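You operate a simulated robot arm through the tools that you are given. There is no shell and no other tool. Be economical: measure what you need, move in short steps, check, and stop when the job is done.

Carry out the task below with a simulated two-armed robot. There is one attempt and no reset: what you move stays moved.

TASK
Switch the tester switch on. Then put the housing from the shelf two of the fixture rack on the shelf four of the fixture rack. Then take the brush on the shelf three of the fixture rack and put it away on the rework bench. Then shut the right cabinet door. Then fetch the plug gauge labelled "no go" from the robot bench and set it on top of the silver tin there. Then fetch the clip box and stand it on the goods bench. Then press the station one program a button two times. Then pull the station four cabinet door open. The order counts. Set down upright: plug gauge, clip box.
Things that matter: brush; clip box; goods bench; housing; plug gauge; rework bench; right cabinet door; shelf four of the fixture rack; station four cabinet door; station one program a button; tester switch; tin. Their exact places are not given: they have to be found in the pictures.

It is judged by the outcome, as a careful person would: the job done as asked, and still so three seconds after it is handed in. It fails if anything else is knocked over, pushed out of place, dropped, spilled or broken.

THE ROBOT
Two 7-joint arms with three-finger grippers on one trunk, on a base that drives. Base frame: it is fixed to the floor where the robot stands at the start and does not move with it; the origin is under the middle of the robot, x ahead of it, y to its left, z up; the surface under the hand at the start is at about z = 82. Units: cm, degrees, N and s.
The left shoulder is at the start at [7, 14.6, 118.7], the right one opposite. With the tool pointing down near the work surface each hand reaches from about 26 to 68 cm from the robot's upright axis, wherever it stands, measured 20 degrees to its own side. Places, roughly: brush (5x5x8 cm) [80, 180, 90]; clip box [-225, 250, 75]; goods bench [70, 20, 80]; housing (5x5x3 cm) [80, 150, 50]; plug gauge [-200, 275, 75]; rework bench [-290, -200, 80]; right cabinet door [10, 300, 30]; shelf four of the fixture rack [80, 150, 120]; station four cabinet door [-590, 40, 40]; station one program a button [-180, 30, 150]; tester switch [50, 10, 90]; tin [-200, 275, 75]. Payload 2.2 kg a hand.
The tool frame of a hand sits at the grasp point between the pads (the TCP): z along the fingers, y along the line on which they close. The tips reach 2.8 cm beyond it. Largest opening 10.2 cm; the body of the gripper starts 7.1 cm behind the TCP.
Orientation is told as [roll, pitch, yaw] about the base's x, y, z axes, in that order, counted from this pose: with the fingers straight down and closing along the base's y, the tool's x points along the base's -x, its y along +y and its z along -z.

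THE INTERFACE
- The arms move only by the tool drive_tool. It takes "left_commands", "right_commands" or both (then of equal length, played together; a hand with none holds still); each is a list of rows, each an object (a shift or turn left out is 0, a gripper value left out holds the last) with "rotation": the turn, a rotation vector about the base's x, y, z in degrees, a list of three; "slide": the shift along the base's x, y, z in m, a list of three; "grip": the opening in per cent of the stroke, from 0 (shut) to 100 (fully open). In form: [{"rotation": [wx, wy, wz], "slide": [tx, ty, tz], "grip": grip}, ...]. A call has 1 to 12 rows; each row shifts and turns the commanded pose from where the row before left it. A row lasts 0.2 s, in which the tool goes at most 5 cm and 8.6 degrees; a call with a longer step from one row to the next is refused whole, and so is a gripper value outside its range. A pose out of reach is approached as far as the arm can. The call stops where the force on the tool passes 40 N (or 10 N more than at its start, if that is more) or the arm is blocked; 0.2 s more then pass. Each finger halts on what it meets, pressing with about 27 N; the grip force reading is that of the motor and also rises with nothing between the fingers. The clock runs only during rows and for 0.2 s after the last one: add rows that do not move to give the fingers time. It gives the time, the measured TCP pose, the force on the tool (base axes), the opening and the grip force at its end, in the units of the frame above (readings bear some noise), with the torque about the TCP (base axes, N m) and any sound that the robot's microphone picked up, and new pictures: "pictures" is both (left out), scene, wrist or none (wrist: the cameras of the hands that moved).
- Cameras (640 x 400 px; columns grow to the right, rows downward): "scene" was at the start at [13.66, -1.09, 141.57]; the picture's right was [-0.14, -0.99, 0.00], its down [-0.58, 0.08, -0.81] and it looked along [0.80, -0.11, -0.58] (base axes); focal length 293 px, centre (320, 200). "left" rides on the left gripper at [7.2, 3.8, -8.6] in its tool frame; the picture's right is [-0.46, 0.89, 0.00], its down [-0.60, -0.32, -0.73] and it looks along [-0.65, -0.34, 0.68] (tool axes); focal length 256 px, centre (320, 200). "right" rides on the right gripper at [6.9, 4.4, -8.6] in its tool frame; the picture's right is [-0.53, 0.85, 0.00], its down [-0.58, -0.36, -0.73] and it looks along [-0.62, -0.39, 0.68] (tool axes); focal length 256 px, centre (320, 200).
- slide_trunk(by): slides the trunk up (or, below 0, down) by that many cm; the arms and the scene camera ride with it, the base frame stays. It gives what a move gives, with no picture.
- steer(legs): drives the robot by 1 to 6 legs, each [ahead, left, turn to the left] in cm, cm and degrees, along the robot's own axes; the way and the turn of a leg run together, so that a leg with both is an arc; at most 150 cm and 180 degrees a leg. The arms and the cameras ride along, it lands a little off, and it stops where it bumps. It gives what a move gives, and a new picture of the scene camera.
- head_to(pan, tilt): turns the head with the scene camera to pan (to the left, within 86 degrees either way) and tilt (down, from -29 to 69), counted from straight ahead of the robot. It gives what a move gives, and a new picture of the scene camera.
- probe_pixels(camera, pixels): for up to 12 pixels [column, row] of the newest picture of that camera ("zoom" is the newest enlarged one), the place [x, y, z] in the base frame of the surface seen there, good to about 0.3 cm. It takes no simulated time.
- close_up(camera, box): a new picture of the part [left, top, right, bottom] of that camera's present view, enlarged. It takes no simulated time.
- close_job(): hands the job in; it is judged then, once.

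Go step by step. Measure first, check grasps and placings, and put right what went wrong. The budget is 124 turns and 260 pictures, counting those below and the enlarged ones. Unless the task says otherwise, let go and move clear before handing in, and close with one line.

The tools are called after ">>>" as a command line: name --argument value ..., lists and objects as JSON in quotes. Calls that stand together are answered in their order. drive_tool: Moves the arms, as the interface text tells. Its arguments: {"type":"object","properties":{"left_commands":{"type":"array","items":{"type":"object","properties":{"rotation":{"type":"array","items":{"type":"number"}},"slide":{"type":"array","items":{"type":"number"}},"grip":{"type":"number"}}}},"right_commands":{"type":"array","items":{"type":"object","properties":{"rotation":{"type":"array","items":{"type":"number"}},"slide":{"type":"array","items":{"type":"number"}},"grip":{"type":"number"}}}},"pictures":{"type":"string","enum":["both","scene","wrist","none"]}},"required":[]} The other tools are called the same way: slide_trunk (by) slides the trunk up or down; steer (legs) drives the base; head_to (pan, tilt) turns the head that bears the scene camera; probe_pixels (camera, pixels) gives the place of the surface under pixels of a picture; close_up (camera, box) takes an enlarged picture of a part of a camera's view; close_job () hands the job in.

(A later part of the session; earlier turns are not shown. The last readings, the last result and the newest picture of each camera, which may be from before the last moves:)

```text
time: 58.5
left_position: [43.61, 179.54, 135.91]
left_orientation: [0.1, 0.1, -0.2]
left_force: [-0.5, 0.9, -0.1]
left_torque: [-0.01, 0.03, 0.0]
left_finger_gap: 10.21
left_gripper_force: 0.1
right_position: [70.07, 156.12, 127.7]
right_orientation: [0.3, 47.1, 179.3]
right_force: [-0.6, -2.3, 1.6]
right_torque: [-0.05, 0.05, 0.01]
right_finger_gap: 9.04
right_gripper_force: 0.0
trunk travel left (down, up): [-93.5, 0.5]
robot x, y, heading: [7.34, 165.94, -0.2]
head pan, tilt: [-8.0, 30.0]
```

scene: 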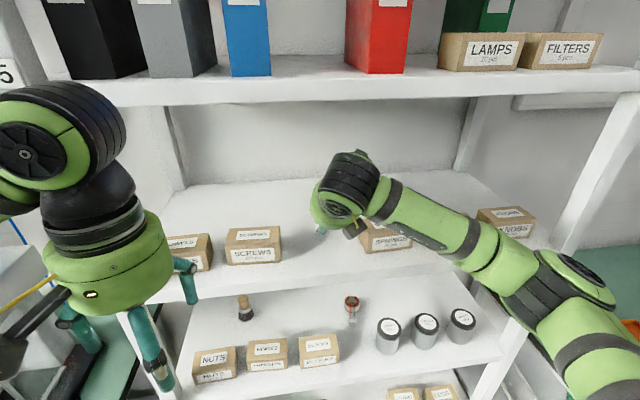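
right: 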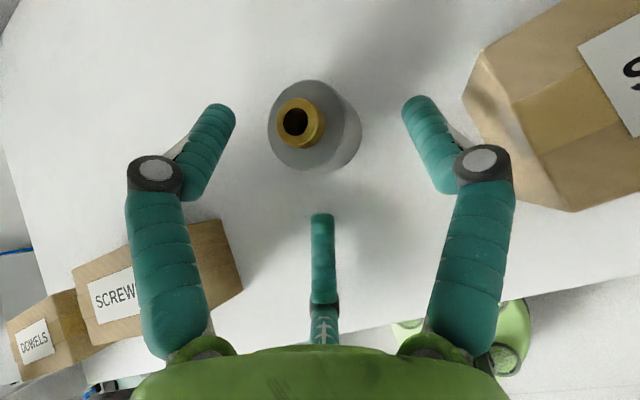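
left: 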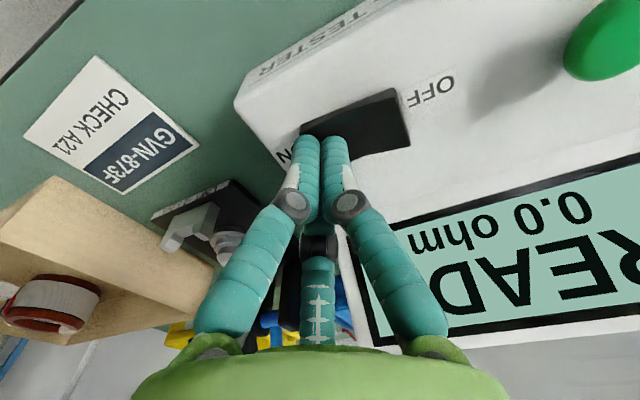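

The housing stands upright and free on shelf four. I'll back out along the tool axis, then back off with the base.

>>> drive_tool --right_commands '[{"slide": [-0.02, 0, 0.02]}, {"slide": [-0.03, 0, 0.025]}, {"slide": [-0.05, 0, 0]}, {"slide": [-0.05, 0, 0]}, {"slide": [-0.03, 0, 0]}]' --pictures "none"

>>> steer --legs '[[-17, 0, 0], [0, 24, 0]]'

>>> slide_trunk --by -27

>>> head_to --pan -8 --tilt 25

```text
time: 59.6
left_position: [43.47, 179.59, 135.83]
left_orientation: [0.0, -0.1, -0.2]
left_force: [-0.3, -0.6, -0.2]
left_torque: [0.0, -0.01, 0.0]
left_finger_gap: 10.22
left_gripper_force: 0.1
right_position: [51.94, 156.1, 132.31]
right_orientation: [0.3, 47.1, 179.4]
right_force: [0.2, -0.5, 0.5]
right_torque: [0.02, 0.0, -0.01]
right_finger_gap: 8.66
right_gripper_force: 0.2
trunk travel left (down, up): [-93.5, 0.5]
robot x, y, heading: [7.88, 166.31, -0.3]
head pan, tilt: [-8.0, 30.0]
```

```text
time: 62.5
left_position: [26.6, 203.35, 135.89]
left_orientation: [0.2, 0.0, -0.3]
left_force: [0.1, -0.4, -1.0]
left_torque: [0.05, -0.02, 0.03]
left_finger_gap: 10.19
left_gripper_force: 0.0
right_position: [35.19, 179.92, 132.19]
right_orientation: [-0.1, 47.1, 179.1]
right_force: [0.2, -0.2, 0.1]
right_torque: [0.02, 0.02, 0.01]
right_finger_gap: 8.68
right_gripper_force: 0.0
trunk travel left (down, up): [-93.5, 0.5]
robot x, y, heading: [-9.5, 190.48, -0.3]
head pan, tilt: [-8.0, 30.0]
```

scene: 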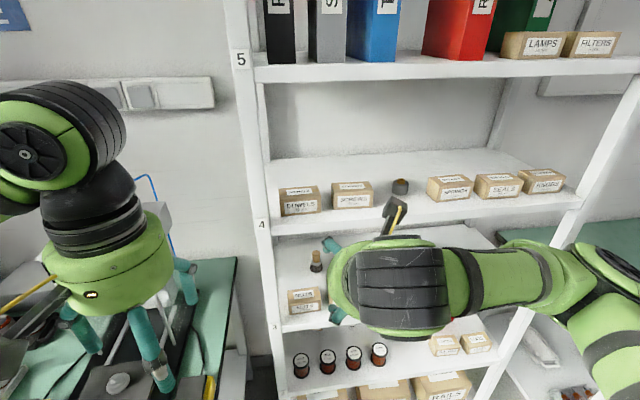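

```text
time: 65.3
left_position: [26.46, 203.69, 108.91]
left_orientation: [0.0, 0.0, -0.2]
left_force: [-0.3, -0.5, -0.1]
left_torque: [-0.01, -0.01, 0.02]
left_finger_gap: 10.2
left_gripper_force: 0.0
right_position: [35.12, 180.26, 105.34]
right_orientation: [0.3, 47.1, 179.4]
right_force: [0.5, -0.1, -0.2]
right_torque: [-0.03, 0.01, -0.01]
right_finger_gap: 8.67
right_gripper_force: 0.1
trunk travel left (down, up): [-66.5, 27.5]
robot x, y, heading: [-9.62, 190.16, -0.1]
head pan, tilt: [-8.0, 30.0]
```

```text
time: 65.9
left_position: [26.65, 203.69, 108.83]
left_orientation: [0.0, 0.0, -0.3]
left_force: [0.6, 1.4, -0.3]
left_torque: [0.01, -0.02, -0.02]
left_finger_gap: 10.2
left_gripper_force: 0.3
right_position: [35.06, 180.24, 105.3]
right_orientation: [0.4, 47.1, 179.3]
right_force: [-0.2, 0.0, 0.7]
right_torque: [0.0, -0.01, 0.02]
right_finger_gap: 8.65
right_gripper_force: 0.2
trunk travel left (down, up): [-66.5, 27.5]
robot x, y, heading: [-9.37, 190.19, -0.2]
head pan, tilt: [-8.0, 25.0]
```

scene: 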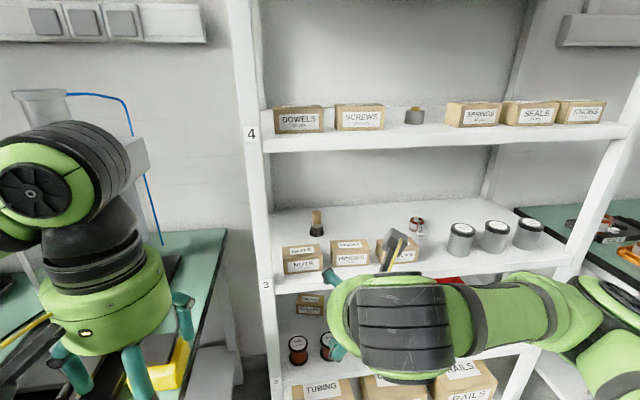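

Housing sits on shelf four at (414,116). Now measuring the brush at (316,223) and the boxes in front of it.

>>> close_up --camera "scene" --box '[270, 190, 390, 265]'

>>> probe_pixels --camera "scene" --pixels '[[316, 214], [316, 220], [312, 231], [321, 231], [316, 234], [302, 250], [318, 252], [335, 244], [350, 243], [330, 225], [258, 250], [330, 150]]'

```text
5.33 times, centred on (330, 228) of scene
```

zoom: 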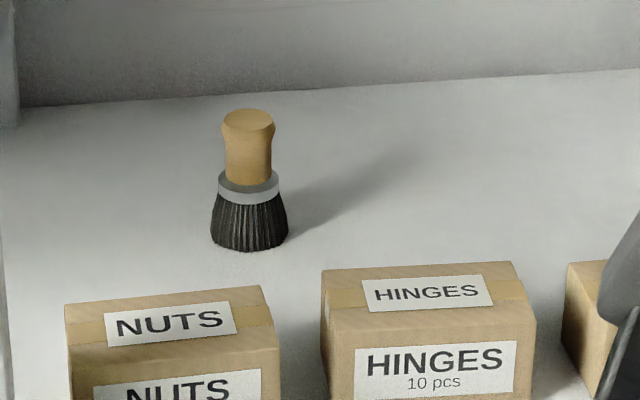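

```text
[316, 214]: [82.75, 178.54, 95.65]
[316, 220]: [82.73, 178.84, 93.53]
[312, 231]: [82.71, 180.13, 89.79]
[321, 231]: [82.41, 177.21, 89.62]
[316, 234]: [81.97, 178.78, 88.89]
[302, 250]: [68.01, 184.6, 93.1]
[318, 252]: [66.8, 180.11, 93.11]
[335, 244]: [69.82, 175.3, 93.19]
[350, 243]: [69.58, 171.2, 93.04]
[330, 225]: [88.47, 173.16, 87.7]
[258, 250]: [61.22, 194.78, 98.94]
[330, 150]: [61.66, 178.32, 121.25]
```

Brush centre is about [83.8,178.6], with the handle between z 92 and 96. I'll flatten the tilt by 10°, lower the hand slightly, narrow the grip, then drive ahead.

>>> drive_tool --right_commands '[{"rotation": [0, -5, 0], "slide": [-0.01, 0, -0.02], "grip": 65}, {"rotation": [0, -5, 0], "slide": [-0.01, 0, -0.02]}, {"slide": [0, -0.015, 0]}]' --pictures "none"

>>> steer --legs '[[24.5, 0, 0]]'

>>> probe_pixels --camera "scene" --pixels '[[320, 200], [330, 150]]'

>>> close_up --camera "right" --box '[0, 0, 640, 400]'

```text
time: 66.7
left_position: [26.55, 203.55, 108.96]
left_orientation: [0.0, 0.0, -0.3]
left_force: [-0.4, -0.9, -0.7]
left_torque: [0.02, -0.02, 0.01]
left_finger_gap: 10.19
left_gripper_force: 0.1
right_position: [35.73, 180.46, 101.32]
right_orientation: [0.1, 57.1, 179.2]
right_force: [0.2, 0.7, 0.7]
right_torque: [-0.01, 0.03, -0.01]
right_finger_gap: 6.66
right_gripper_force: 0.1
right hand out of reach, approached as far as the arm can: row 1, 2, 3
trunk travel left (down, up): [-66.5, 27.5]
robot x, y, heading: [-9.45, 190.31, -0.2]
head pan, tilt: [-8.0, 25.0]
```

```text
time: 68.5
left_position: [50.84, 203.48, 108.76]
left_orientation: [0.0, -0.1, -0.5]
left_force: [-0.2, 0.8, 0.0]
left_torque: [-0.03, 0.05, 0.01]
left_finger_gap: 10.21
left_gripper_force: 0.0
right_position: [60.02, 180.07, 101.31]
right_orientation: [0.3, 57.1, 179.1]
right_force: [0.6, 0.2, -0.5]
right_torque: [0.06, 0.02, 0.0]
right_finger_gap: 6.64
right_gripper_force: 0.1
trunk travel left (down, up): [-66.5, 27.5]
robot x, y, heading: [14.86, 190.36, -0.4]
head pan, tilt: [-8.0, 25.0]
```

scene: 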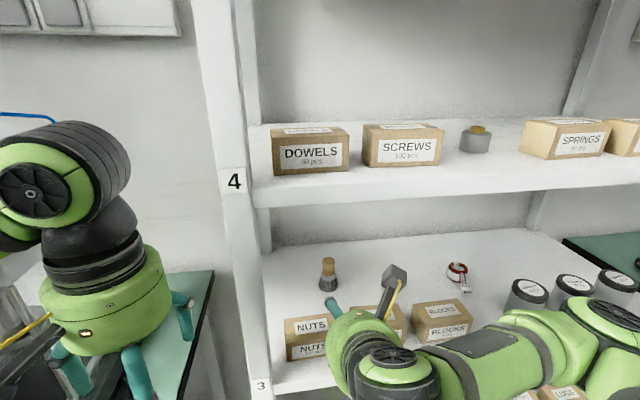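

```text
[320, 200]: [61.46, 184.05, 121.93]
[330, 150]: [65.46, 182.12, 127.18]
```

```text
1.00 times, centred on (320, 200) of right (not enlarged: the box is as wide or as high as the picture)
```

zoom: 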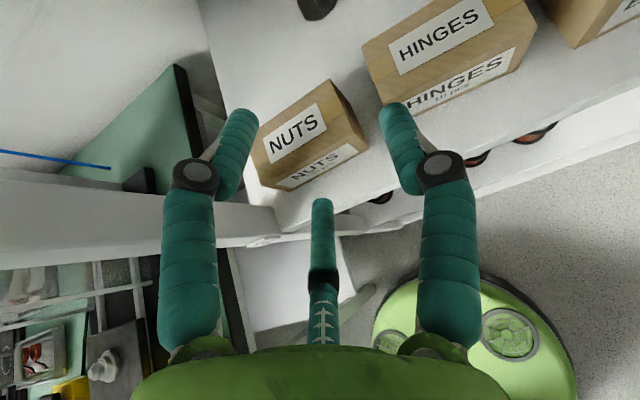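

>>> drive_tool --right_commands '[{"slide": [0.045, -0.003, 0]}, {"slide": [0.045, -0.003, 0]}, {"slide": [0.03, 0, 0]}]' --pictures "both"

```text
time: 69.3
left_position: [50.99, 203.45, 108.78]
left_orientation: [0.0, 0.1, -0.5]
left_force: [-0.1, 0.5, 0.4]
left_torque: [0.01, 0.03, 0.0]
left_finger_gap: 10.21
left_gripper_force: 0.0
right_position: [72.1, 179.55, 101.35]
right_orientation: [0.3, 56.9, 179.0]
right_force: [0.7, 0.8, -0.9]
right_torque: [0.01, 0.04, 0.0]
right_finger_gap: 6.62
right_gripper_force: 0.0
trunk travel left (down, up): [-66.5, 27.5]
robot x, y, heading: [14.82, 189.65, -0.5]
head pan, tilt: [-8.0, 25.0]
```

scene: 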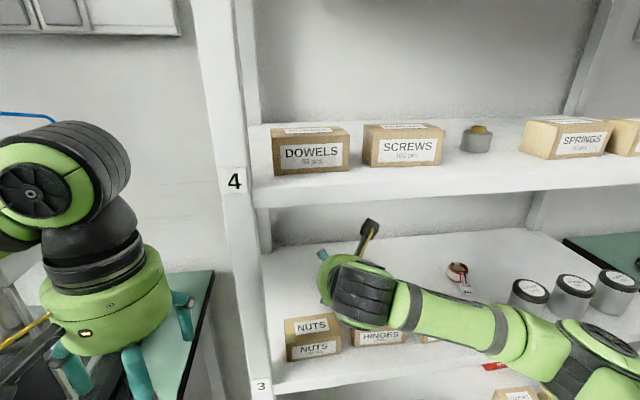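
right: 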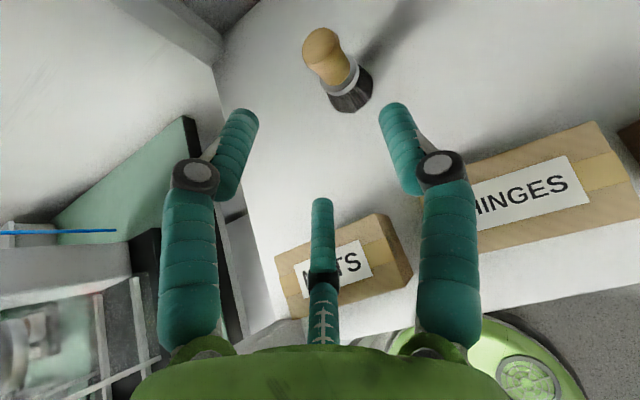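

>>> drive_tool --right_commands '[{"slide": [0.035, -0.003, -0.021]}, {"slide": [0.035, -0.003, -0.021]}, {"slide": [0.01, 0, -0.007]}]' --pictures "both"

>>> probe_pixels --camera "right" --pixels '[[320, 80], [330, 100]]'

```text
time: 70.1
left_position: [50.88, 203.41, 108.83]
left_orientation: [0.0, 0.0, -0.5]
left_force: [-0.3, -0.4, -0.7]
left_torque: [-0.01, -0.03, 0.04]
left_finger_gap: 10.2
left_gripper_force: 0.0
right_position: [80.04, 178.84, 96.51]
right_orientation: [0.3, 57.0, 179.1]
right_force: [-0.7, 0.0, 0.2]
right_torque: [-0.01, -0.01, 0.01]
right_finger_gap: 6.64
right_gripper_force: 0.1
trunk travel left (down, up): [-66.5, 27.5]
robot x, y, heading: [15.12, 189.94, -0.3]
head pan, tilt: [-8.0, 25.0]
```

scene: 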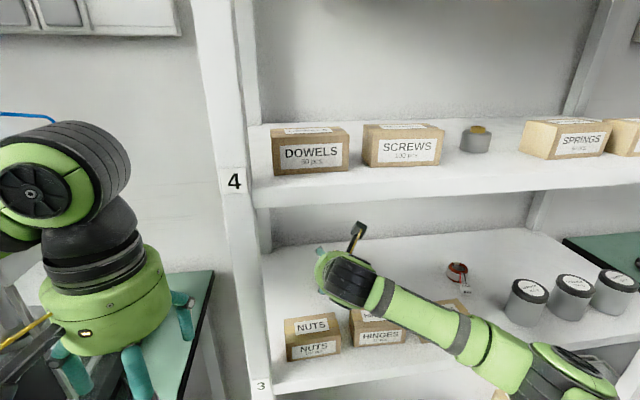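
right: 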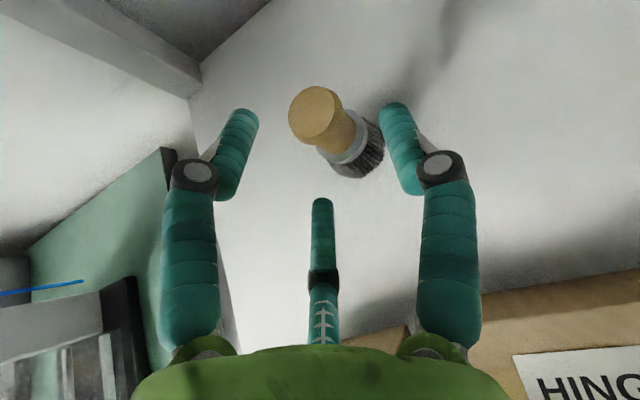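

```text
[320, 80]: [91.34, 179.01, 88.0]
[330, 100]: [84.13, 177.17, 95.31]
```

>>> drive_tool --right_commands '[{"slide": [0.019, -0.002, -0.011]}, {"slide": [0.018, -0.001, -0.01]}, {}, {"grip": 5}, {"grip": 5}, {"grip": 5}, {"grip": 5}]' --pictures "wrist"

```text
time: 71.7
left_position: [50.98, 203.43, 108.88]
left_orientation: [0.0, 0.0, -0.6]
left_force: [0.0, -0.6, -0.3]
left_torque: [0.0, -0.01, 0.0]
left_finger_gap: 10.19
left_gripper_force: 0.1
right_position: [83.76, 178.61, 94.43]
right_orientation: [0.2, 56.9, 179.0]
right_force: [-0.4, -0.1, 0.3]
right_torque: [-0.03, 0.0, 0.0]
right_finger_gap: 4.17
right_gripper_force: 26.8
trunk travel left (down, up): [-66.5, 27.5]
robot x, y, heading: [14.51, 189.99, -0.6]
head pan, tilt: [-8.0, 25.0]
```

right: 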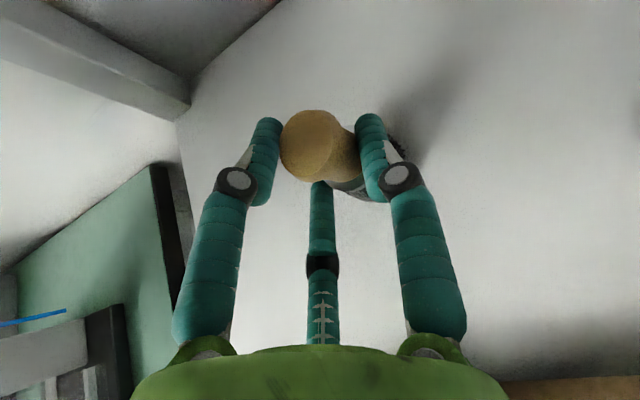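

The brush handle is gripped at 27 N. I'll lift and back out in an arc that clears the boxes (top 93) and shelf four's underside (121).

>>> drive_tool --right_commands '[{"slide": [0, 0, 0.02]}, {"slide": [-0.01, 0, 0.015]}, {"slide": [-0.025, 0, 0.02]}, {"slide": [-0.025, 0, 0.015]}, {"slide": [-0.02, 0, 0.007]}]' --pictures "both"

```text
time: 72.9
left_position: [50.9, 203.46, 108.87]
left_orientation: [0.0, 0.0, -0.6]
left_force: [0.0, -0.3, 0.7]
left_torque: [0.0, -0.02, 0.0]
left_finger_gap: 10.19
left_gripper_force: 0.1
right_position: [75.63, 178.6, 102.13]
right_orientation: [0.2, 57.0, 178.9]
right_force: [0.2, -0.7, -1.8]
right_torque: [-0.01, 0.04, -0.01]
right_finger_gap: 4.13
right_gripper_force: 26.8
trunk travel left (down, up): [-66.5, 27.5]
robot x, y, heading: [15.11, 190.26, -0.2]
head pan, tilt: [-8.0, 25.0]
```

scene: 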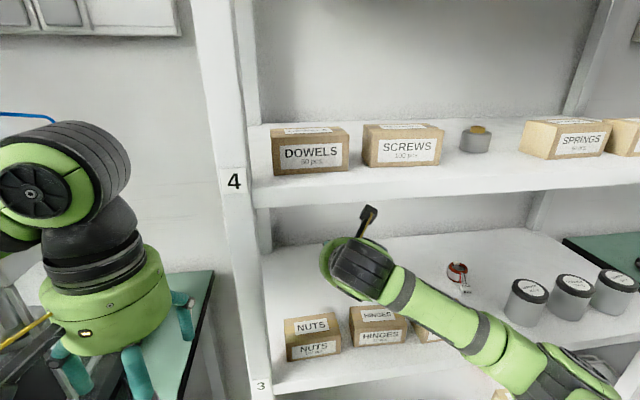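
right: 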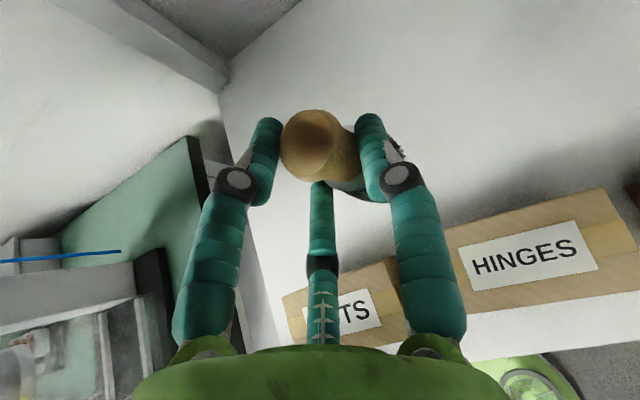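

It's held and clear. I'll raise it 1 cm, back the base straight out, then look around the room.

>>> drive_tool --right_commands '[{"slide": [-0.03, 0, 0.01]}, {"slide": [-0.04, 0, 0]}]' --pictures "none"

>>> steer --legs '[[-75, 0, 0], [0, 0, 180]]'

>>> head_to --pan 60 --tilt 20

>>> head_to --pan -60 --tilt 20

```text
time: 73.5
left_position: [50.82, 203.49, 108.92]
left_orientation: [0.0, -0.2, -0.5]
left_force: [0.5, 0.4, 0.6]
left_torque: [0.03, 0.01, 0.02]
left_finger_gap: 10.19
left_gripper_force: 0.1
right_position: [68.45, 178.31, 102.99]
right_orientation: [0.2, 57.0, 178.9]
right_force: [-0.4, -0.6, -0.2]
right_torque: [0.02, -0.01, 0.01]
right_finger_gap: 4.15
right_gripper_force: 26.8
trunk travel left (down, up): [-66.5, 27.5]
robot x, y, heading: [14.72, 189.82, -0.5]
head pan, tilt: [-8.0, 25.0]
```

```text
time: 84.9
left_position: [-97.63, 177.81, 108.87]
left_orientation: [-0.1, 0.1, 178.4]
left_force: [0.0, -0.5, 0.4]
left_torque: [-0.03, 0.01, -0.03]
left_finger_gap: 10.2
left_gripper_force: 0.1
right_position: [-114.7, 203.17, 102.97]
right_orientation: [0.2, 56.9, -2.2]
right_force: [0.1, 0.5, -1.2]
right_torque: [-0.04, 0.0, 0.01]
right_finger_gap: 4.16
right_gripper_force: 27.0
trunk travel left (down, up): [-66.5, 27.5]
robot x, y, heading: [-60.96, 190.52, 178.3]
head pan, tilt: [-8.0, 25.0]
```

scene: 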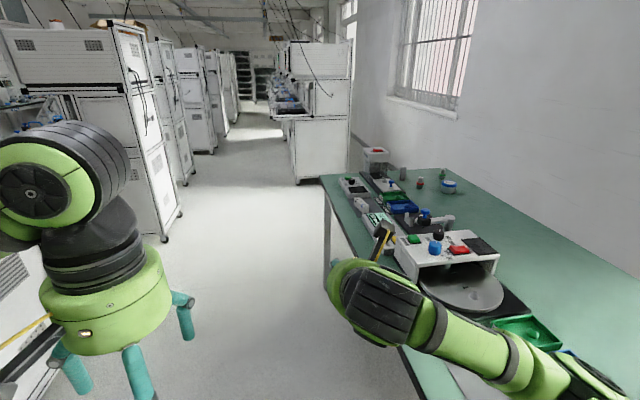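

```text
time: 86.3
left_position: [-97.43, 177.89, 108.82]
left_orientation: [0.1, 0.1, 178.2]
left_force: [0.0, 0.3, 0.1]
left_torque: [0.0, -0.01, 0.0]
left_finger_gap: 10.2
left_gripper_force: 0.1
right_position: [-114.62, 203.17, 103.1]
right_orientation: [0.2, 57.0, -2.2]
right_force: [-0.6, -0.3, -0.9]
right_torque: [0.02, -0.01, -0.02]
right_finger_gap: 4.14
right_gripper_force: 27.0
trunk travel left (down, up): [-66.5, 27.5]
robot x, y, heading: [-61.31, 190.59, 178.4]
head pan, tilt: [60.0, 20.0]
```

scene: 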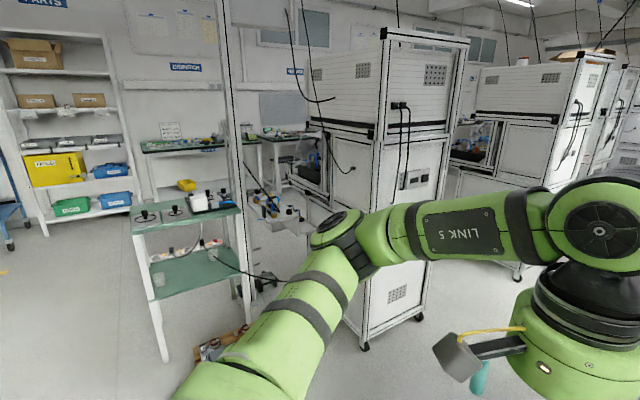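

```text
time: 88.3
left_position: [-97.53, 177.99, 108.92]
left_orientation: [0.0, 0.1, 178.3]
left_force: [-0.5, -0.3, 0.4]
left_torque: [0.02, 0.03, -0.04]
left_finger_gap: 10.2
left_gripper_force: 0.1
right_position: [-114.67, 203.14, 103.04]
right_orientation: [0.2, 57.0, -2.2]
right_force: [-0.7, -0.2, -0.6]
right_torque: [0.0, 0.01, 0.02]
right_finger_gap: 4.08
right_gripper_force: 27.1
trunk travel left (down, up): [-66.5, 27.5]
robot x, y, heading: [-61.21, 190.64, 178.4]
head pan, tilt: [-60.0, 20.0]
```

scene: 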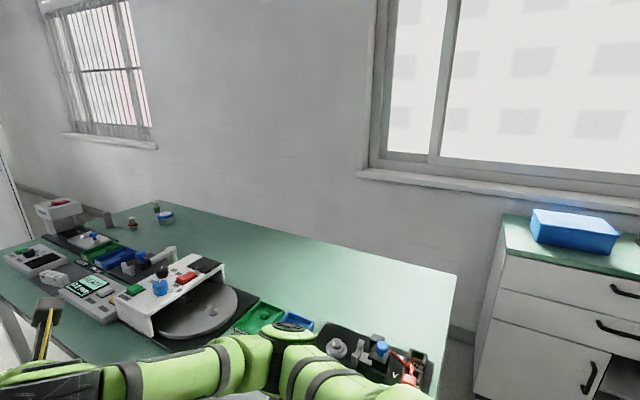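

Brush is safely held. The rework bench should be in the far left direction, around [-290,-200]. I'll pan left again to map the route.

>>> head_to --pan 75 --tilt 15

>>> probe_pixels --camera "scene" --pixels '[[470, 255], [400, 320], [340, 200], [270, 195], [450, 160], [330, 160], [400, 160], [440, 380], [150, 250], [270, 320], [500, 250]]'

```text
time: 90.5
left_position: [-97.61, 177.85, 108.79]
left_orientation: [0.0, 0.0, 178.3]
left_force: [0.0, -1.1, 0.7]
left_torque: [-0.03, 0.02, -0.03]
left_finger_gap: 10.18
left_gripper_force: 0.0
right_position: [-114.77, 203.17, 103.0]
right_orientation: [0.3, 57.0, -2.2]
right_force: [0.2, -1.0, -0.4]
right_torque: [-0.02, -0.01, 0.0]
right_finger_gap: 4.11
right_gripper_force: 27.5
trunk travel left (down, up): [-66.5, 27.5]
robot x, y, heading: [-61.15, 190.47, 178.2]
head pan, tilt: [75.0, 15.0]
```

scene: 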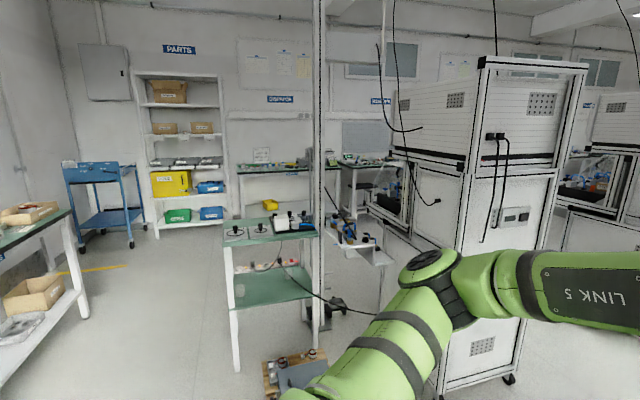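

```text
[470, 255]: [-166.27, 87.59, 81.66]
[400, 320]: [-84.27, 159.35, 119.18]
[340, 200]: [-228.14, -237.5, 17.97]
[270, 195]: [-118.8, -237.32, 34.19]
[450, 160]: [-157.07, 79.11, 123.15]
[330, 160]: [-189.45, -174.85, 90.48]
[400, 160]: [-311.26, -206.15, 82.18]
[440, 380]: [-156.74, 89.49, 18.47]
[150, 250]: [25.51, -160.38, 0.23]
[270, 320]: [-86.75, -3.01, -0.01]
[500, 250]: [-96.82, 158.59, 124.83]
```

>>> probe_pixels --camera "scene" --pixels '[[226, 235], [237, 368], [305, 235], [280, 390], [265, 365], [310, 325], [345, 250], [385, 250], [345, 160], [400, 152], [240, 168], [480, 385]]'

>>> close_up --camera "scene" --box '[220, 80, 460, 230]'

```text
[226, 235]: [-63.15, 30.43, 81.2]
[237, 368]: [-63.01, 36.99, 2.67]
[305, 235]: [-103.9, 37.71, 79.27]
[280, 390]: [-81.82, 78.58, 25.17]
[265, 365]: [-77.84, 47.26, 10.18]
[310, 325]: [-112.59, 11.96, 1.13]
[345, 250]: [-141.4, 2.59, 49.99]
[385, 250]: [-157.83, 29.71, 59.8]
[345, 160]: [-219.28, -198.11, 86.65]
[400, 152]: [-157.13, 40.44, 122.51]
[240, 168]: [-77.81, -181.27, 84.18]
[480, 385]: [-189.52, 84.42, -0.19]
```

```text
2.67 times, centred on (340, 155) of scene
```

zoom: 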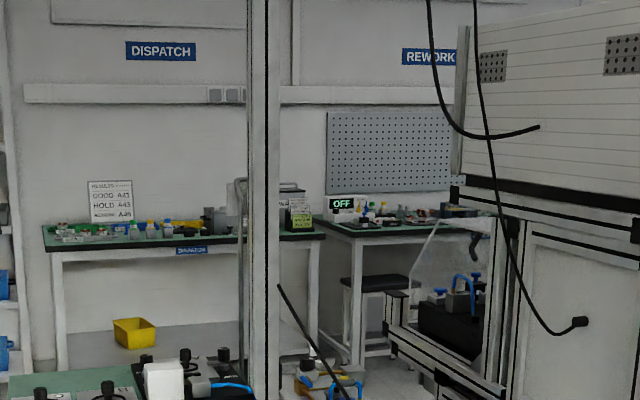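

The clear route runs down the aisle at x≈-15, then along y≈-105 to the rework bench (sign REWORK, beside DISPATCH). I'll turn to face -y and drive.

>>> steer --legs '[[0, 0, 91.5], [0, 46, 0], [150, 0, 0], [140, 0, 0]]'

>>> head_to --pan -70 --tilt 20

```text
time: 110.7
left_position: [1.84, -135.78, 108.83]
left_orientation: [0.0, 0.0, -89.0]
left_force: [0.2, -0.5, 0.1]
left_torque: [0.01, 0.02, 0.02]
left_finger_gap: 10.22
left_gripper_force: 0.0
right_position: [-22.8, -154.1, 103.0]
right_orientation: [0.2, 57.1, 90.6]
right_force: [-1.0, 0.4, -0.2]
right_torque: [0.01, 0.02, 0.0]
right_finger_gap: 4.0
right_gripper_force: 26.9
trunk travel left (down, up): [-66.5, 27.5]
robot x, y, heading: [-12.5, -100.23, -88.9]
head pan, tilt: [75.0, 15.0]
```

scene: 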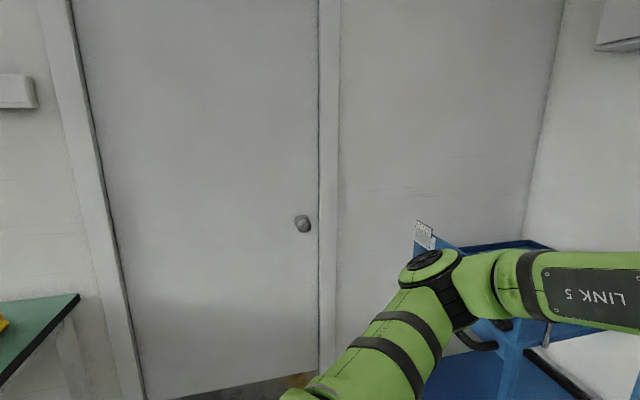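

```text
time: 113.0
left_position: [1.67, -135.8, 108.81]
left_orientation: [-0.1, 0.0, -88.9]
left_force: [0.7, -0.3, 0.2]
left_torque: [0.0, -0.01, 0.0]
left_finger_gap: 10.19
left_gripper_force: 0.0
right_position: [-22.73, -154.13, 103.09]
right_orientation: [0.4, 57.0, 90.4]
right_force: [0.0, 0.0, -1.5]
right_torque: [0.0, 0.0, 0.01]
right_finger_gap: 3.96
right_gripper_force: 27.4
trunk travel left (down, up): [-66.5, 27.5]
robot x, y, heading: [-12.6, -100.23, -88.7]
head pan, tilt: [-70.0, 20.0]
```

scene: 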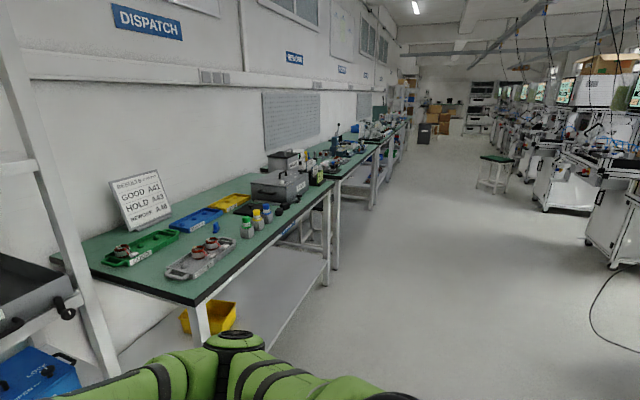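

>>> probe_pixels --camera "scene" --pixels '[[495, 190], [335, 265], [375, 205], [340, 165], [365, 152], [195, 300], [330, 182], [400, 125], [590, 245]]'

>>> close_up --camera "scene" --box '[240, 80, 440, 205]'

```text
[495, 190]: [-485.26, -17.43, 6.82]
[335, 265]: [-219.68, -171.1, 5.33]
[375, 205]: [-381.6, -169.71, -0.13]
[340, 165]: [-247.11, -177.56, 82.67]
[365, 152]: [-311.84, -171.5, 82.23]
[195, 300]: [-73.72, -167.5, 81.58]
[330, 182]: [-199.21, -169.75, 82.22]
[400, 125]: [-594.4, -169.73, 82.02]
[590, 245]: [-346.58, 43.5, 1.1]
```

```text
3.20 times, centred on (340, 142) of scene
```

zoom: 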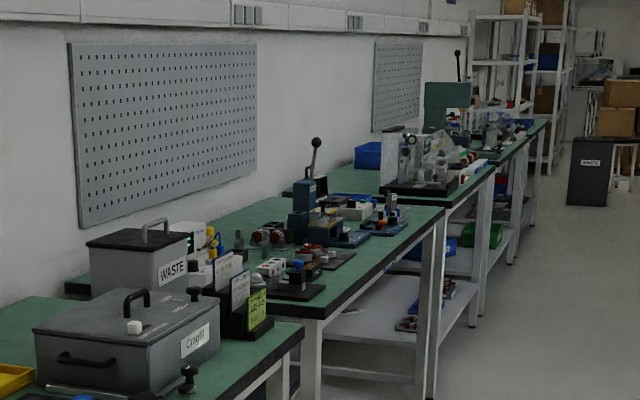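

The aisle is clear and the bench front edge is at y≈-170. I'll strafe right to the rework bench at x≈-285.

>>> steer --legs '[[-5, 0, -1], [0, -140, 0], [0, -130, 0]]'

>>> head_to --pan 0 --tilt 38

```text
time: 126.6
left_position: [-268.04, -132.79, 108.79]
left_orientation: [0.0, 0.0, -91.0]
left_force: [-0.1, -0.5, -0.9]
left_torque: [0.04, -0.02, -0.01]
left_finger_gap: 10.17
left_gripper_force: 0.0
right_position: [-293.13, -150.21, 103.01]
right_orientation: [0.2, 56.9, 88.6]
right_force: [0.1, -0.8, 0.1]
right_torque: [0.0, -0.02, 0.02]
right_finger_gap: 3.95
right_gripper_force: 27.3
trunk travel left (down, up): [-66.5, 27.5]
robot x, y, heading: [-281.48, -96.96, -91.0]
head pan, tilt: [-70.0, 20.0]
```

scene: 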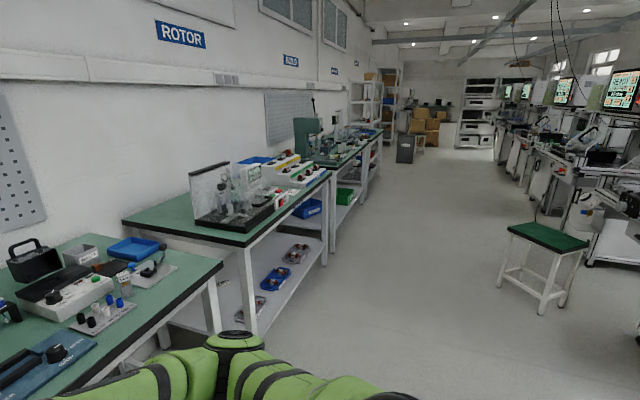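

```text
time: 128.0
left_position: [-268.21, -132.71, 108.84]
left_orientation: [-0.1, 0.0, -90.9]
left_force: [-0.7, 0.1, 1.2]
left_torque: [-0.02, -0.04, 0.04]
left_finger_gap: 10.2
left_gripper_force: 0.0
right_position: [-293.11, -150.27, 102.96]
right_orientation: [0.2, 57.1, 88.7]
right_force: [-0.2, -0.3, -0.5]
right_torque: [0.0, 0.02, -0.04]
right_finger_gap: 3.95
right_gripper_force: 27.0
trunk travel left (down, up): [-66.5, 27.5]
robot x, y, heading: [-280.83, -96.83, -90.6]
head pan, tilt: [0.0, 38.0]
```

scene: 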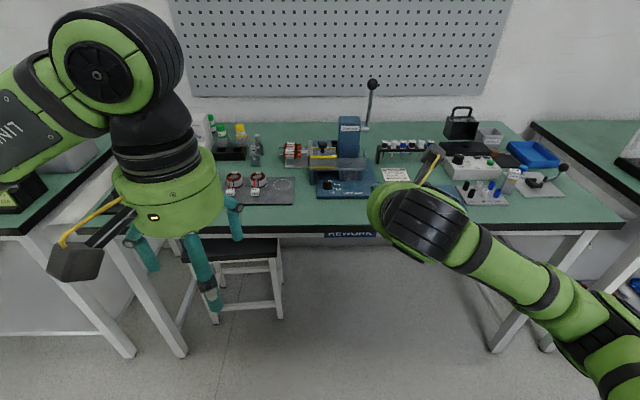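

>>> close_up --camera "scene" --box '[280, 110, 620, 240]'

>>> probe_pixels --camera "scene" --pixels '[[520, 215], [560, 210], [500, 210], [390, 205], [305, 215], [480, 205], [540, 195], [470, 180], [310, 200], [390, 225], [410, 180], [370, 197]]'

```text
1.88 times, centred on (450, 175) of scene
```

zoom: 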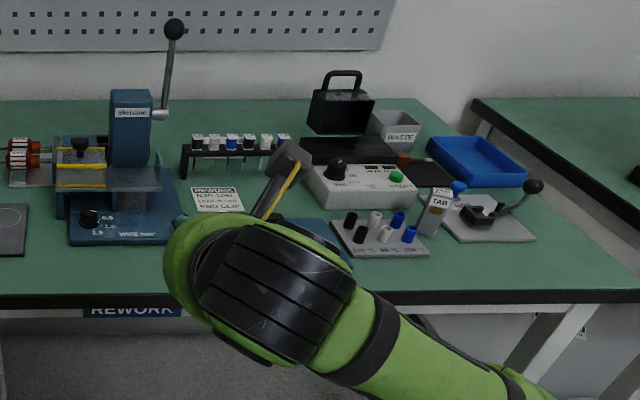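

```text
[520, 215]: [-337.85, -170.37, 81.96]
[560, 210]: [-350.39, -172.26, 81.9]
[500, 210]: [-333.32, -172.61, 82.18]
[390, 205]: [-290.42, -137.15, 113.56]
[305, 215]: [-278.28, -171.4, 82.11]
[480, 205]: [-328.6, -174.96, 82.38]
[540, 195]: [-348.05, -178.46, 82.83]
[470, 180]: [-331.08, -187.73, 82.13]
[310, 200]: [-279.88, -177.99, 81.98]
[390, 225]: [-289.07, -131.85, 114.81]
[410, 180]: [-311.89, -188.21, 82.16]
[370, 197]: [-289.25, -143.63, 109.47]
```

>>> probe_pixels --camera "scene" --pixels '[[590, 195], [575, 183], [600, 205], [612, 215], [565, 195], [585, 205], [565, 165]]'

>>> close_up --camera "right" --box '[0, 0, 640, 400]'

```text
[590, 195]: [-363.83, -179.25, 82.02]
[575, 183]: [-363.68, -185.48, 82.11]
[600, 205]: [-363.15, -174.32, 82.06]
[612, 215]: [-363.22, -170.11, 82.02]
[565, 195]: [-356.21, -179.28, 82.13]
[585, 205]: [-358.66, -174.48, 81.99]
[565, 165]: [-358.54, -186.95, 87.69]
```

```text
1.00 times, centred on (320, 200) of right (not enlarged: the box is as wide or as high as the picture)
```

zoom: 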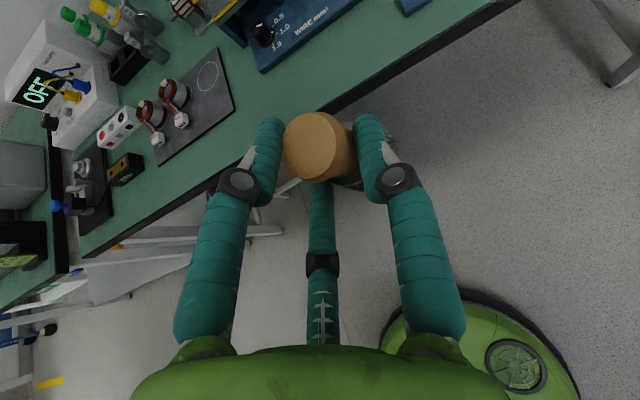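

A free spot exists near the right end of the bench, at about [-361,-177]. I'll strafe 67 cm right.

>>> steer --legs '[[0, -68, 0]]'

>>> probe_pixels --camera "scene" --pixels '[[420, 230], [400, 200]]'

```text
time: 131.8
left_position: [-336.54, -131.45, 108.88]
left_orientation: [-0.1, 0.0, -91.6]
left_force: [0.7, -0.3, -0.5]
left_torque: [-0.02, 0.02, -0.01]
left_finger_gap: 10.23
left_gripper_force: 0.0
right_position: [-361.87, -148.7, 103.03]
right_orientation: [0.2, 57.0, 88.1]
right_force: [0.5, 0.8, 0.1]
right_torque: [0.02, 0.0, 0.0]
right_finger_gap: 3.91
right_gripper_force: 27.2
trunk travel left (down, up): [-66.5, 27.5]
robot x, y, heading: [-349.5, -95.26, -91.4]
head pan, tilt: [0.0, 38.0]
```

scene: 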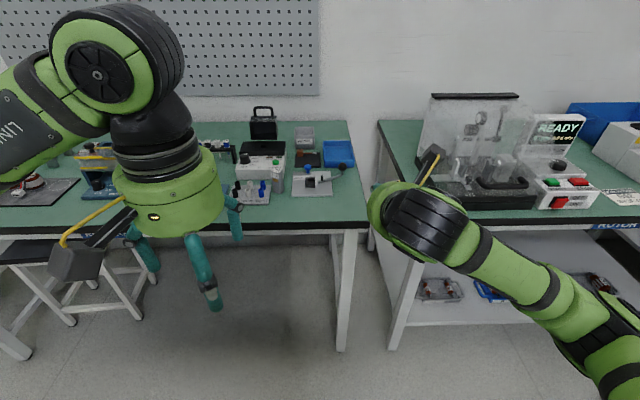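

```text
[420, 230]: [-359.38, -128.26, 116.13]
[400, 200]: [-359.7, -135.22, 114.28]
```

>>> steer --legs '[[20, 0, 1]]'

>>> drive_tool --right_commands '[{"slide": [0.01, -0.04, -0.02]}, {"slide": [0.01, -0.03, -0.03]}, {"slide": [0, 0, -0.03]}]' --pictures "both"

```text
time: 133.4
left_position: [-336.24, -151.09, 108.97]
left_orientation: [-0.1, -0.1, -90.5]
left_force: [-0.5, -0.1, -0.4]
left_torque: [-0.02, -0.03, 0.03]
left_finger_gap: 10.19
left_gripper_force: 0.1
right_position: [-361.07, -168.54, 102.97]
right_orientation: [0.2, 57.0, 89.0]
right_force: [-0.7, 1.4, -0.8]
right_torque: [0.02, 0.0, -0.01]
right_finger_gap: 3.92
right_gripper_force: 27.5
trunk travel left (down, up): [-66.5, 27.5]
robot x, y, heading: [-349.98, -115.14, -90.6]
head pan, tilt: [0.0, 38.0]
```

scene: 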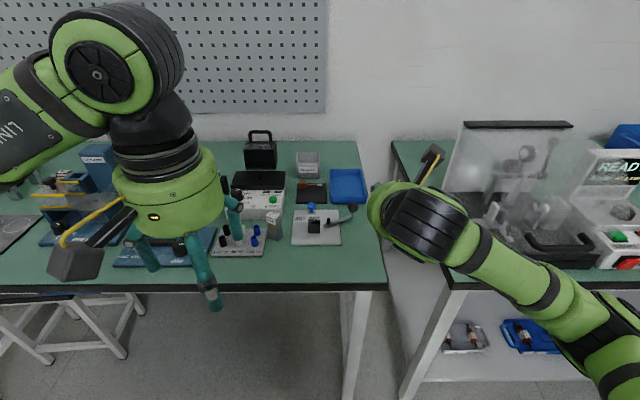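

```text
time: 134.2
left_position: [-336.28, -151.08, 108.85]
left_orientation: [0.0, 0.0, -90.5]
left_force: [0.3, -0.3, 0.4]
left_torque: [0.0, 0.01, -0.01]
left_finger_gap: 10.18
left_gripper_force: 0.0
right_position: [-359.12, -175.72, 95.28]
right_orientation: [0.1, 57.1, 89.0]
right_force: [0.0, 0.6, -0.7]
right_torque: [-0.01, 0.0, 0.01]
right_finger_gap: 3.93
right_gripper_force: 26.9
trunk travel left (down, up): [-66.5, 27.5]
robot x, y, heading: [-349.82, -114.74, -90.5]
head pan, tilt: [0.0, 38.0]
```

scene: 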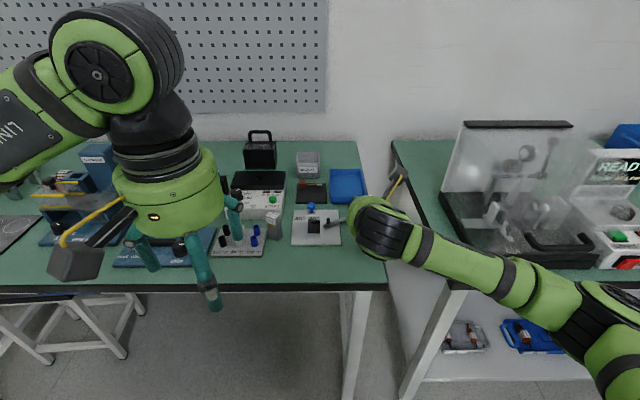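
right: 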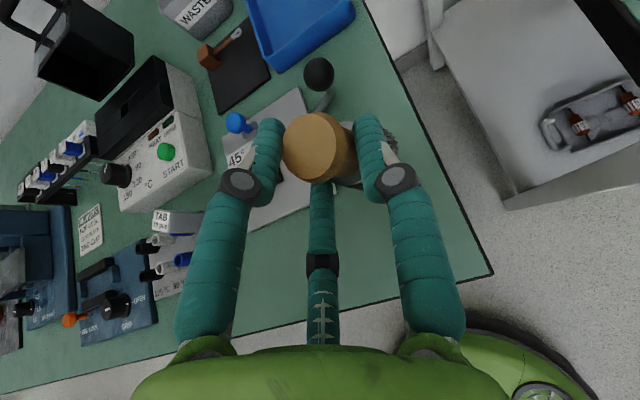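

>>> probe_pixels --camera "scene" --pixels '[[340, 243], [338, 225], [353, 208], [370, 285], [384, 280], [315, 226], [330, 224], [345, 260]]'

>>> probe_pixels --camera "right" --pixels '[[390, 140], [285, 165], [313, 205], [318, 75], [325, 100], [440, 180], [470, 240]]'

```text
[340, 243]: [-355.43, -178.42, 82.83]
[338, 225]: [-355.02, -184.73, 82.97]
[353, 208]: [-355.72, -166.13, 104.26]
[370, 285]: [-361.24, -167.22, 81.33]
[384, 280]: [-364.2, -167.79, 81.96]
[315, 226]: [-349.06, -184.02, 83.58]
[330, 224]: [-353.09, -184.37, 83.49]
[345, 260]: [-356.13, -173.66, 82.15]
```

```text
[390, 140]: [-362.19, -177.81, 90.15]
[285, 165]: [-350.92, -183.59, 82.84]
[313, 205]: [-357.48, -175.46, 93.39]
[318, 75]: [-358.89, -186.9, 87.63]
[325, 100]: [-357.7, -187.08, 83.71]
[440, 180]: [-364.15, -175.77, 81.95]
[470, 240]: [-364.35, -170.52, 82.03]
```

The brush is over clear bench, 4 cm beside the plate. I'll lower it 5 cm, then in small steps until contact.

>>> drive_tool --right_commands '[{"slide": [-0.005, 0, -0.03]}, {"slide": [0, 0, -0.02]}, {"slide": [0, 0, -0.005]}, {"slide": [0, 0, -0.004]}, {}]' --pictures "wrist"

```text
time: 135.4
left_position: [-336.18, -150.97, 108.87]
left_orientation: [0.0, 0.0, -90.5]
left_force: [0.1, -0.2, -0.3]
left_torque: [0.01, -0.03, 0.0]
left_finger_gap: 10.2
left_gripper_force: 0.0
right_position: [-359.72, -175.72, 89.04]
right_orientation: [0.0, 57.0, 89.0]
right_force: [-0.3, 1.2, -0.9]
right_torque: [0.05, -0.05, -0.02]
right_finger_gap: 3.92
right_gripper_force: 27.0
trunk travel left (down, up): [-66.5, 27.5]
robot x, y, heading: [-349.64, -115.33, -90.0]
head pan, tilt: [0.0, 38.0]
```

right: 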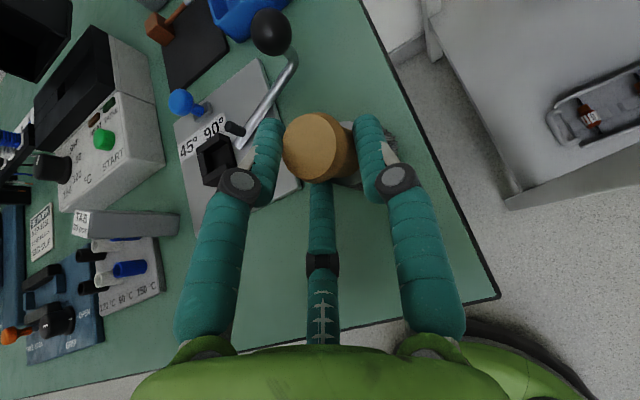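

>>> drive_tool --right_commands '[{"slide": [0, 0, -0.003]}, {"slide": [0, 0, -0.002]}, {"slide": [0, 0, -0.002]}, {}]' --pictures "wrist"

```text
time: 136.4
left_position: [-336.32, -150.95, 108.93]
left_orientation: [0.0, -0.1, -90.5]
left_force: [0.1, -0.3, -0.4]
left_torque: [0.0, 0.03, 0.02]
left_finger_gap: 10.2
left_gripper_force: 0.1
right_position: [-359.65, -175.66, 88.72]
right_orientation: [0.1, 57.5, 88.9]
right_force: [-2.6, -2.1, 15.0]
right_torque: [-0.28, 0.15, -0.06]
right_finger_gap: 3.93
right_gripper_force: 26.5
trunk travel left (down, up): [-66.5, 27.5]
robot x, y, heading: [-349.48, -115.2, -90.5]
head pan, tilt: [0.0, 38.0]
```

right: 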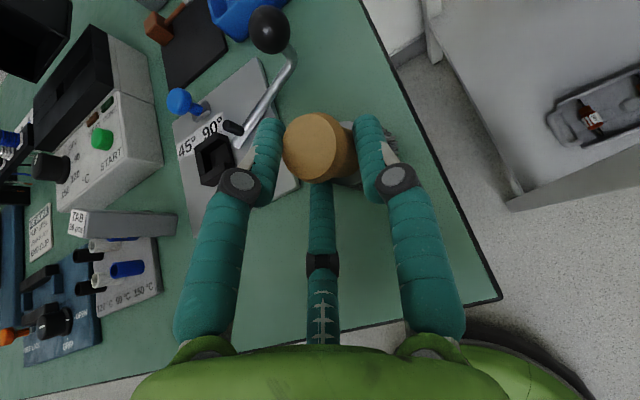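

Contact at 15 N. I'll release it.

>>> drive_tool --right_commands '[{"grip": 50}, {"grip": 58}, {}, {"slide": [0, 0.03, 0.02]}, {"slide": [0, 0.03, 0.02]}, {"slide": [0, 0.03, 0.03]}, {"slide": [0, 0.03, 0.03]}]' --pictures "both"

```text
time: 138.0
left_position: [-336.31, -151.04, 108.72]
left_orientation: [0.1, -0.1, -90.6]
left_force: [-0.9, 0.2, 0.0]
left_torque: [-0.06, 0.01, 0.01]
left_finger_gap: 10.18
left_gripper_force: 0.0
right_position: [-359.8, -163.68, 98.6]
right_orientation: [0.3, 57.0, 89.1]
right_force: [-0.5, 0.1, 0.7]
right_torque: [0.01, -0.03, -0.01]
right_finger_gap: 5.91
right_gripper_force: 0.0
trunk travel left (down, up): [-66.5, 27.5]
robot x, y, heading: [-349.51, -115.1, -90.3]
head pan, tilt: [0.0, 38.0]
```

scene: 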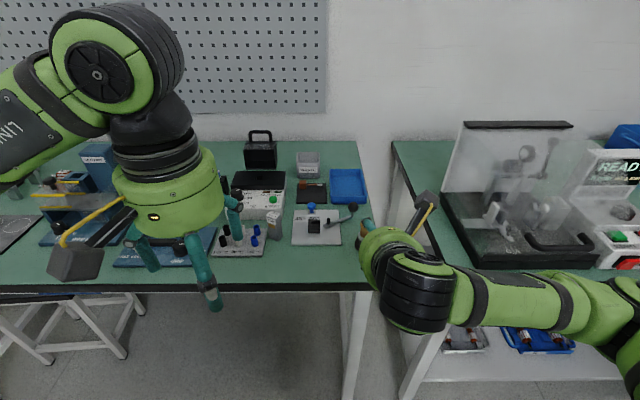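
right: 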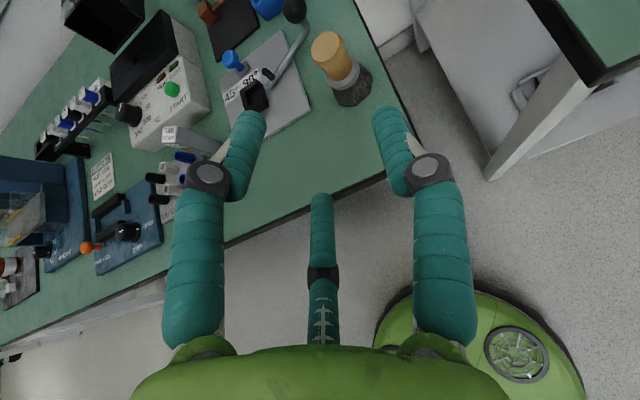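

The brush stands upright on the rework bench at (340,70) in the wrist view. Next I'll retrace the route to the cabinet.

>>> steer --legs '[[-16, 0, 0], [0, 140, 0], [0, 140, 0], [0, 52, 0], [-150, 0, 0], [-120, 0, 0]]'

>>> steer --legs '[[0, 0, 180]]'

>>> head_to --pan 0 --tilt 30

```text
time: 167.9
left_position: [-10.36, 138.37, 108.96]
left_orientation: [0.0, 0.0, -86.5]
left_force: [0.3, -0.1, -0.2]
left_torque: [0.01, 0.03, 0.03]
left_finger_gap: 10.22
left_gripper_force: 0.0
right_position: [-33.1, 124.02, 98.38]
right_orientation: [0.3, 57.0, 93.0]
right_force: [0.7, 0.4, -0.7]
right_torque: [-0.03, -0.02, 0.03]
right_finger_gap: 5.94
right_gripper_force: 0.0
trunk travel left (down, up): [-66.5, 27.5]
robot x, y, heading: [-26.23, 173.53, -86.7]
head pan, tilt: [0.0, 38.0]
```

scene: 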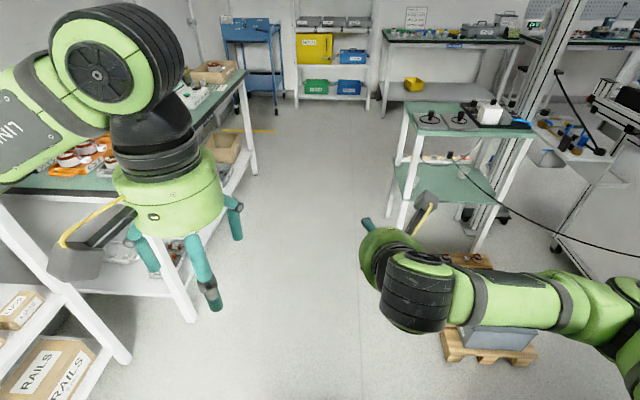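

```text
time: 175.8
left_position: [-43.82, 207.63, 108.83]
left_orientation: [0.1, 0.0, 96.3]
left_force: [-0.3, 0.5, 0.3]
left_torque: [0.03, 0.01, 0.01]
left_finger_gap: 10.22
left_gripper_force: 0.1
right_position: [-22.07, 223.21, 98.4]
right_orientation: [0.2, 57.0, -84.1]
right_force: [-0.5, -0.1, 0.9]
right_torque: [-0.01, 0.01, -0.02]
right_finger_gap: 5.91
right_gripper_force: 0.1
trunk travel left (down, up): [-66.5, 27.5]
robot x, y, heading: [-26.25, 173.38, 96.4]
head pan, tilt: [0.0, 38.0]
```

scene: 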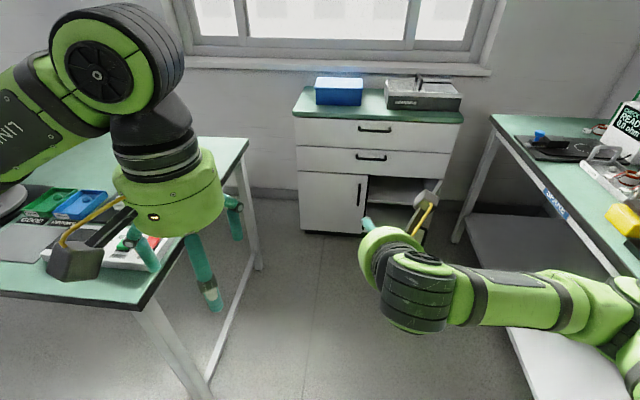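

```text
time: 176.5
left_position: [-43.86, 207.71, 108.75]
left_orientation: [0.0, 0.0, 96.2]
left_force: [0.1, -0.5, 0.3]
left_torque: [0.0, 0.04, 0.03]
left_finger_gap: 10.2
left_gripper_force: 0.0
right_position: [-22.0, 223.18, 98.44]
right_orientation: [0.2, 57.0, -84.1]
right_force: [0.8, 0.4, 0.1]
right_torque: [0.05, 0.01, 0.02]
right_finger_gap: 5.92
right_gripper_force: 0.0
trunk travel left (down, up): [-66.5, 27.5]
robot x, y, heading: [-26.32, 173.3, 96.7]
head pan, tilt: [0.0, 30.0]
```

scene: 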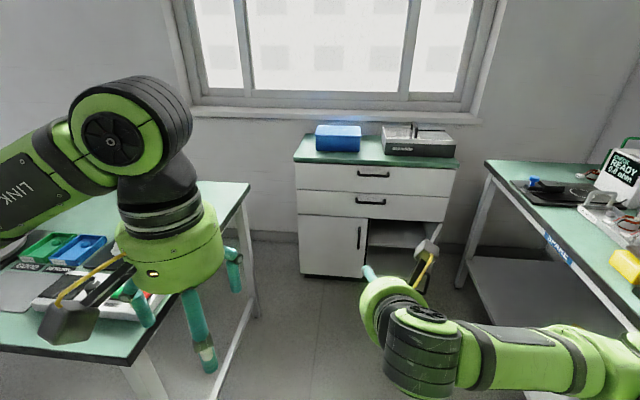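

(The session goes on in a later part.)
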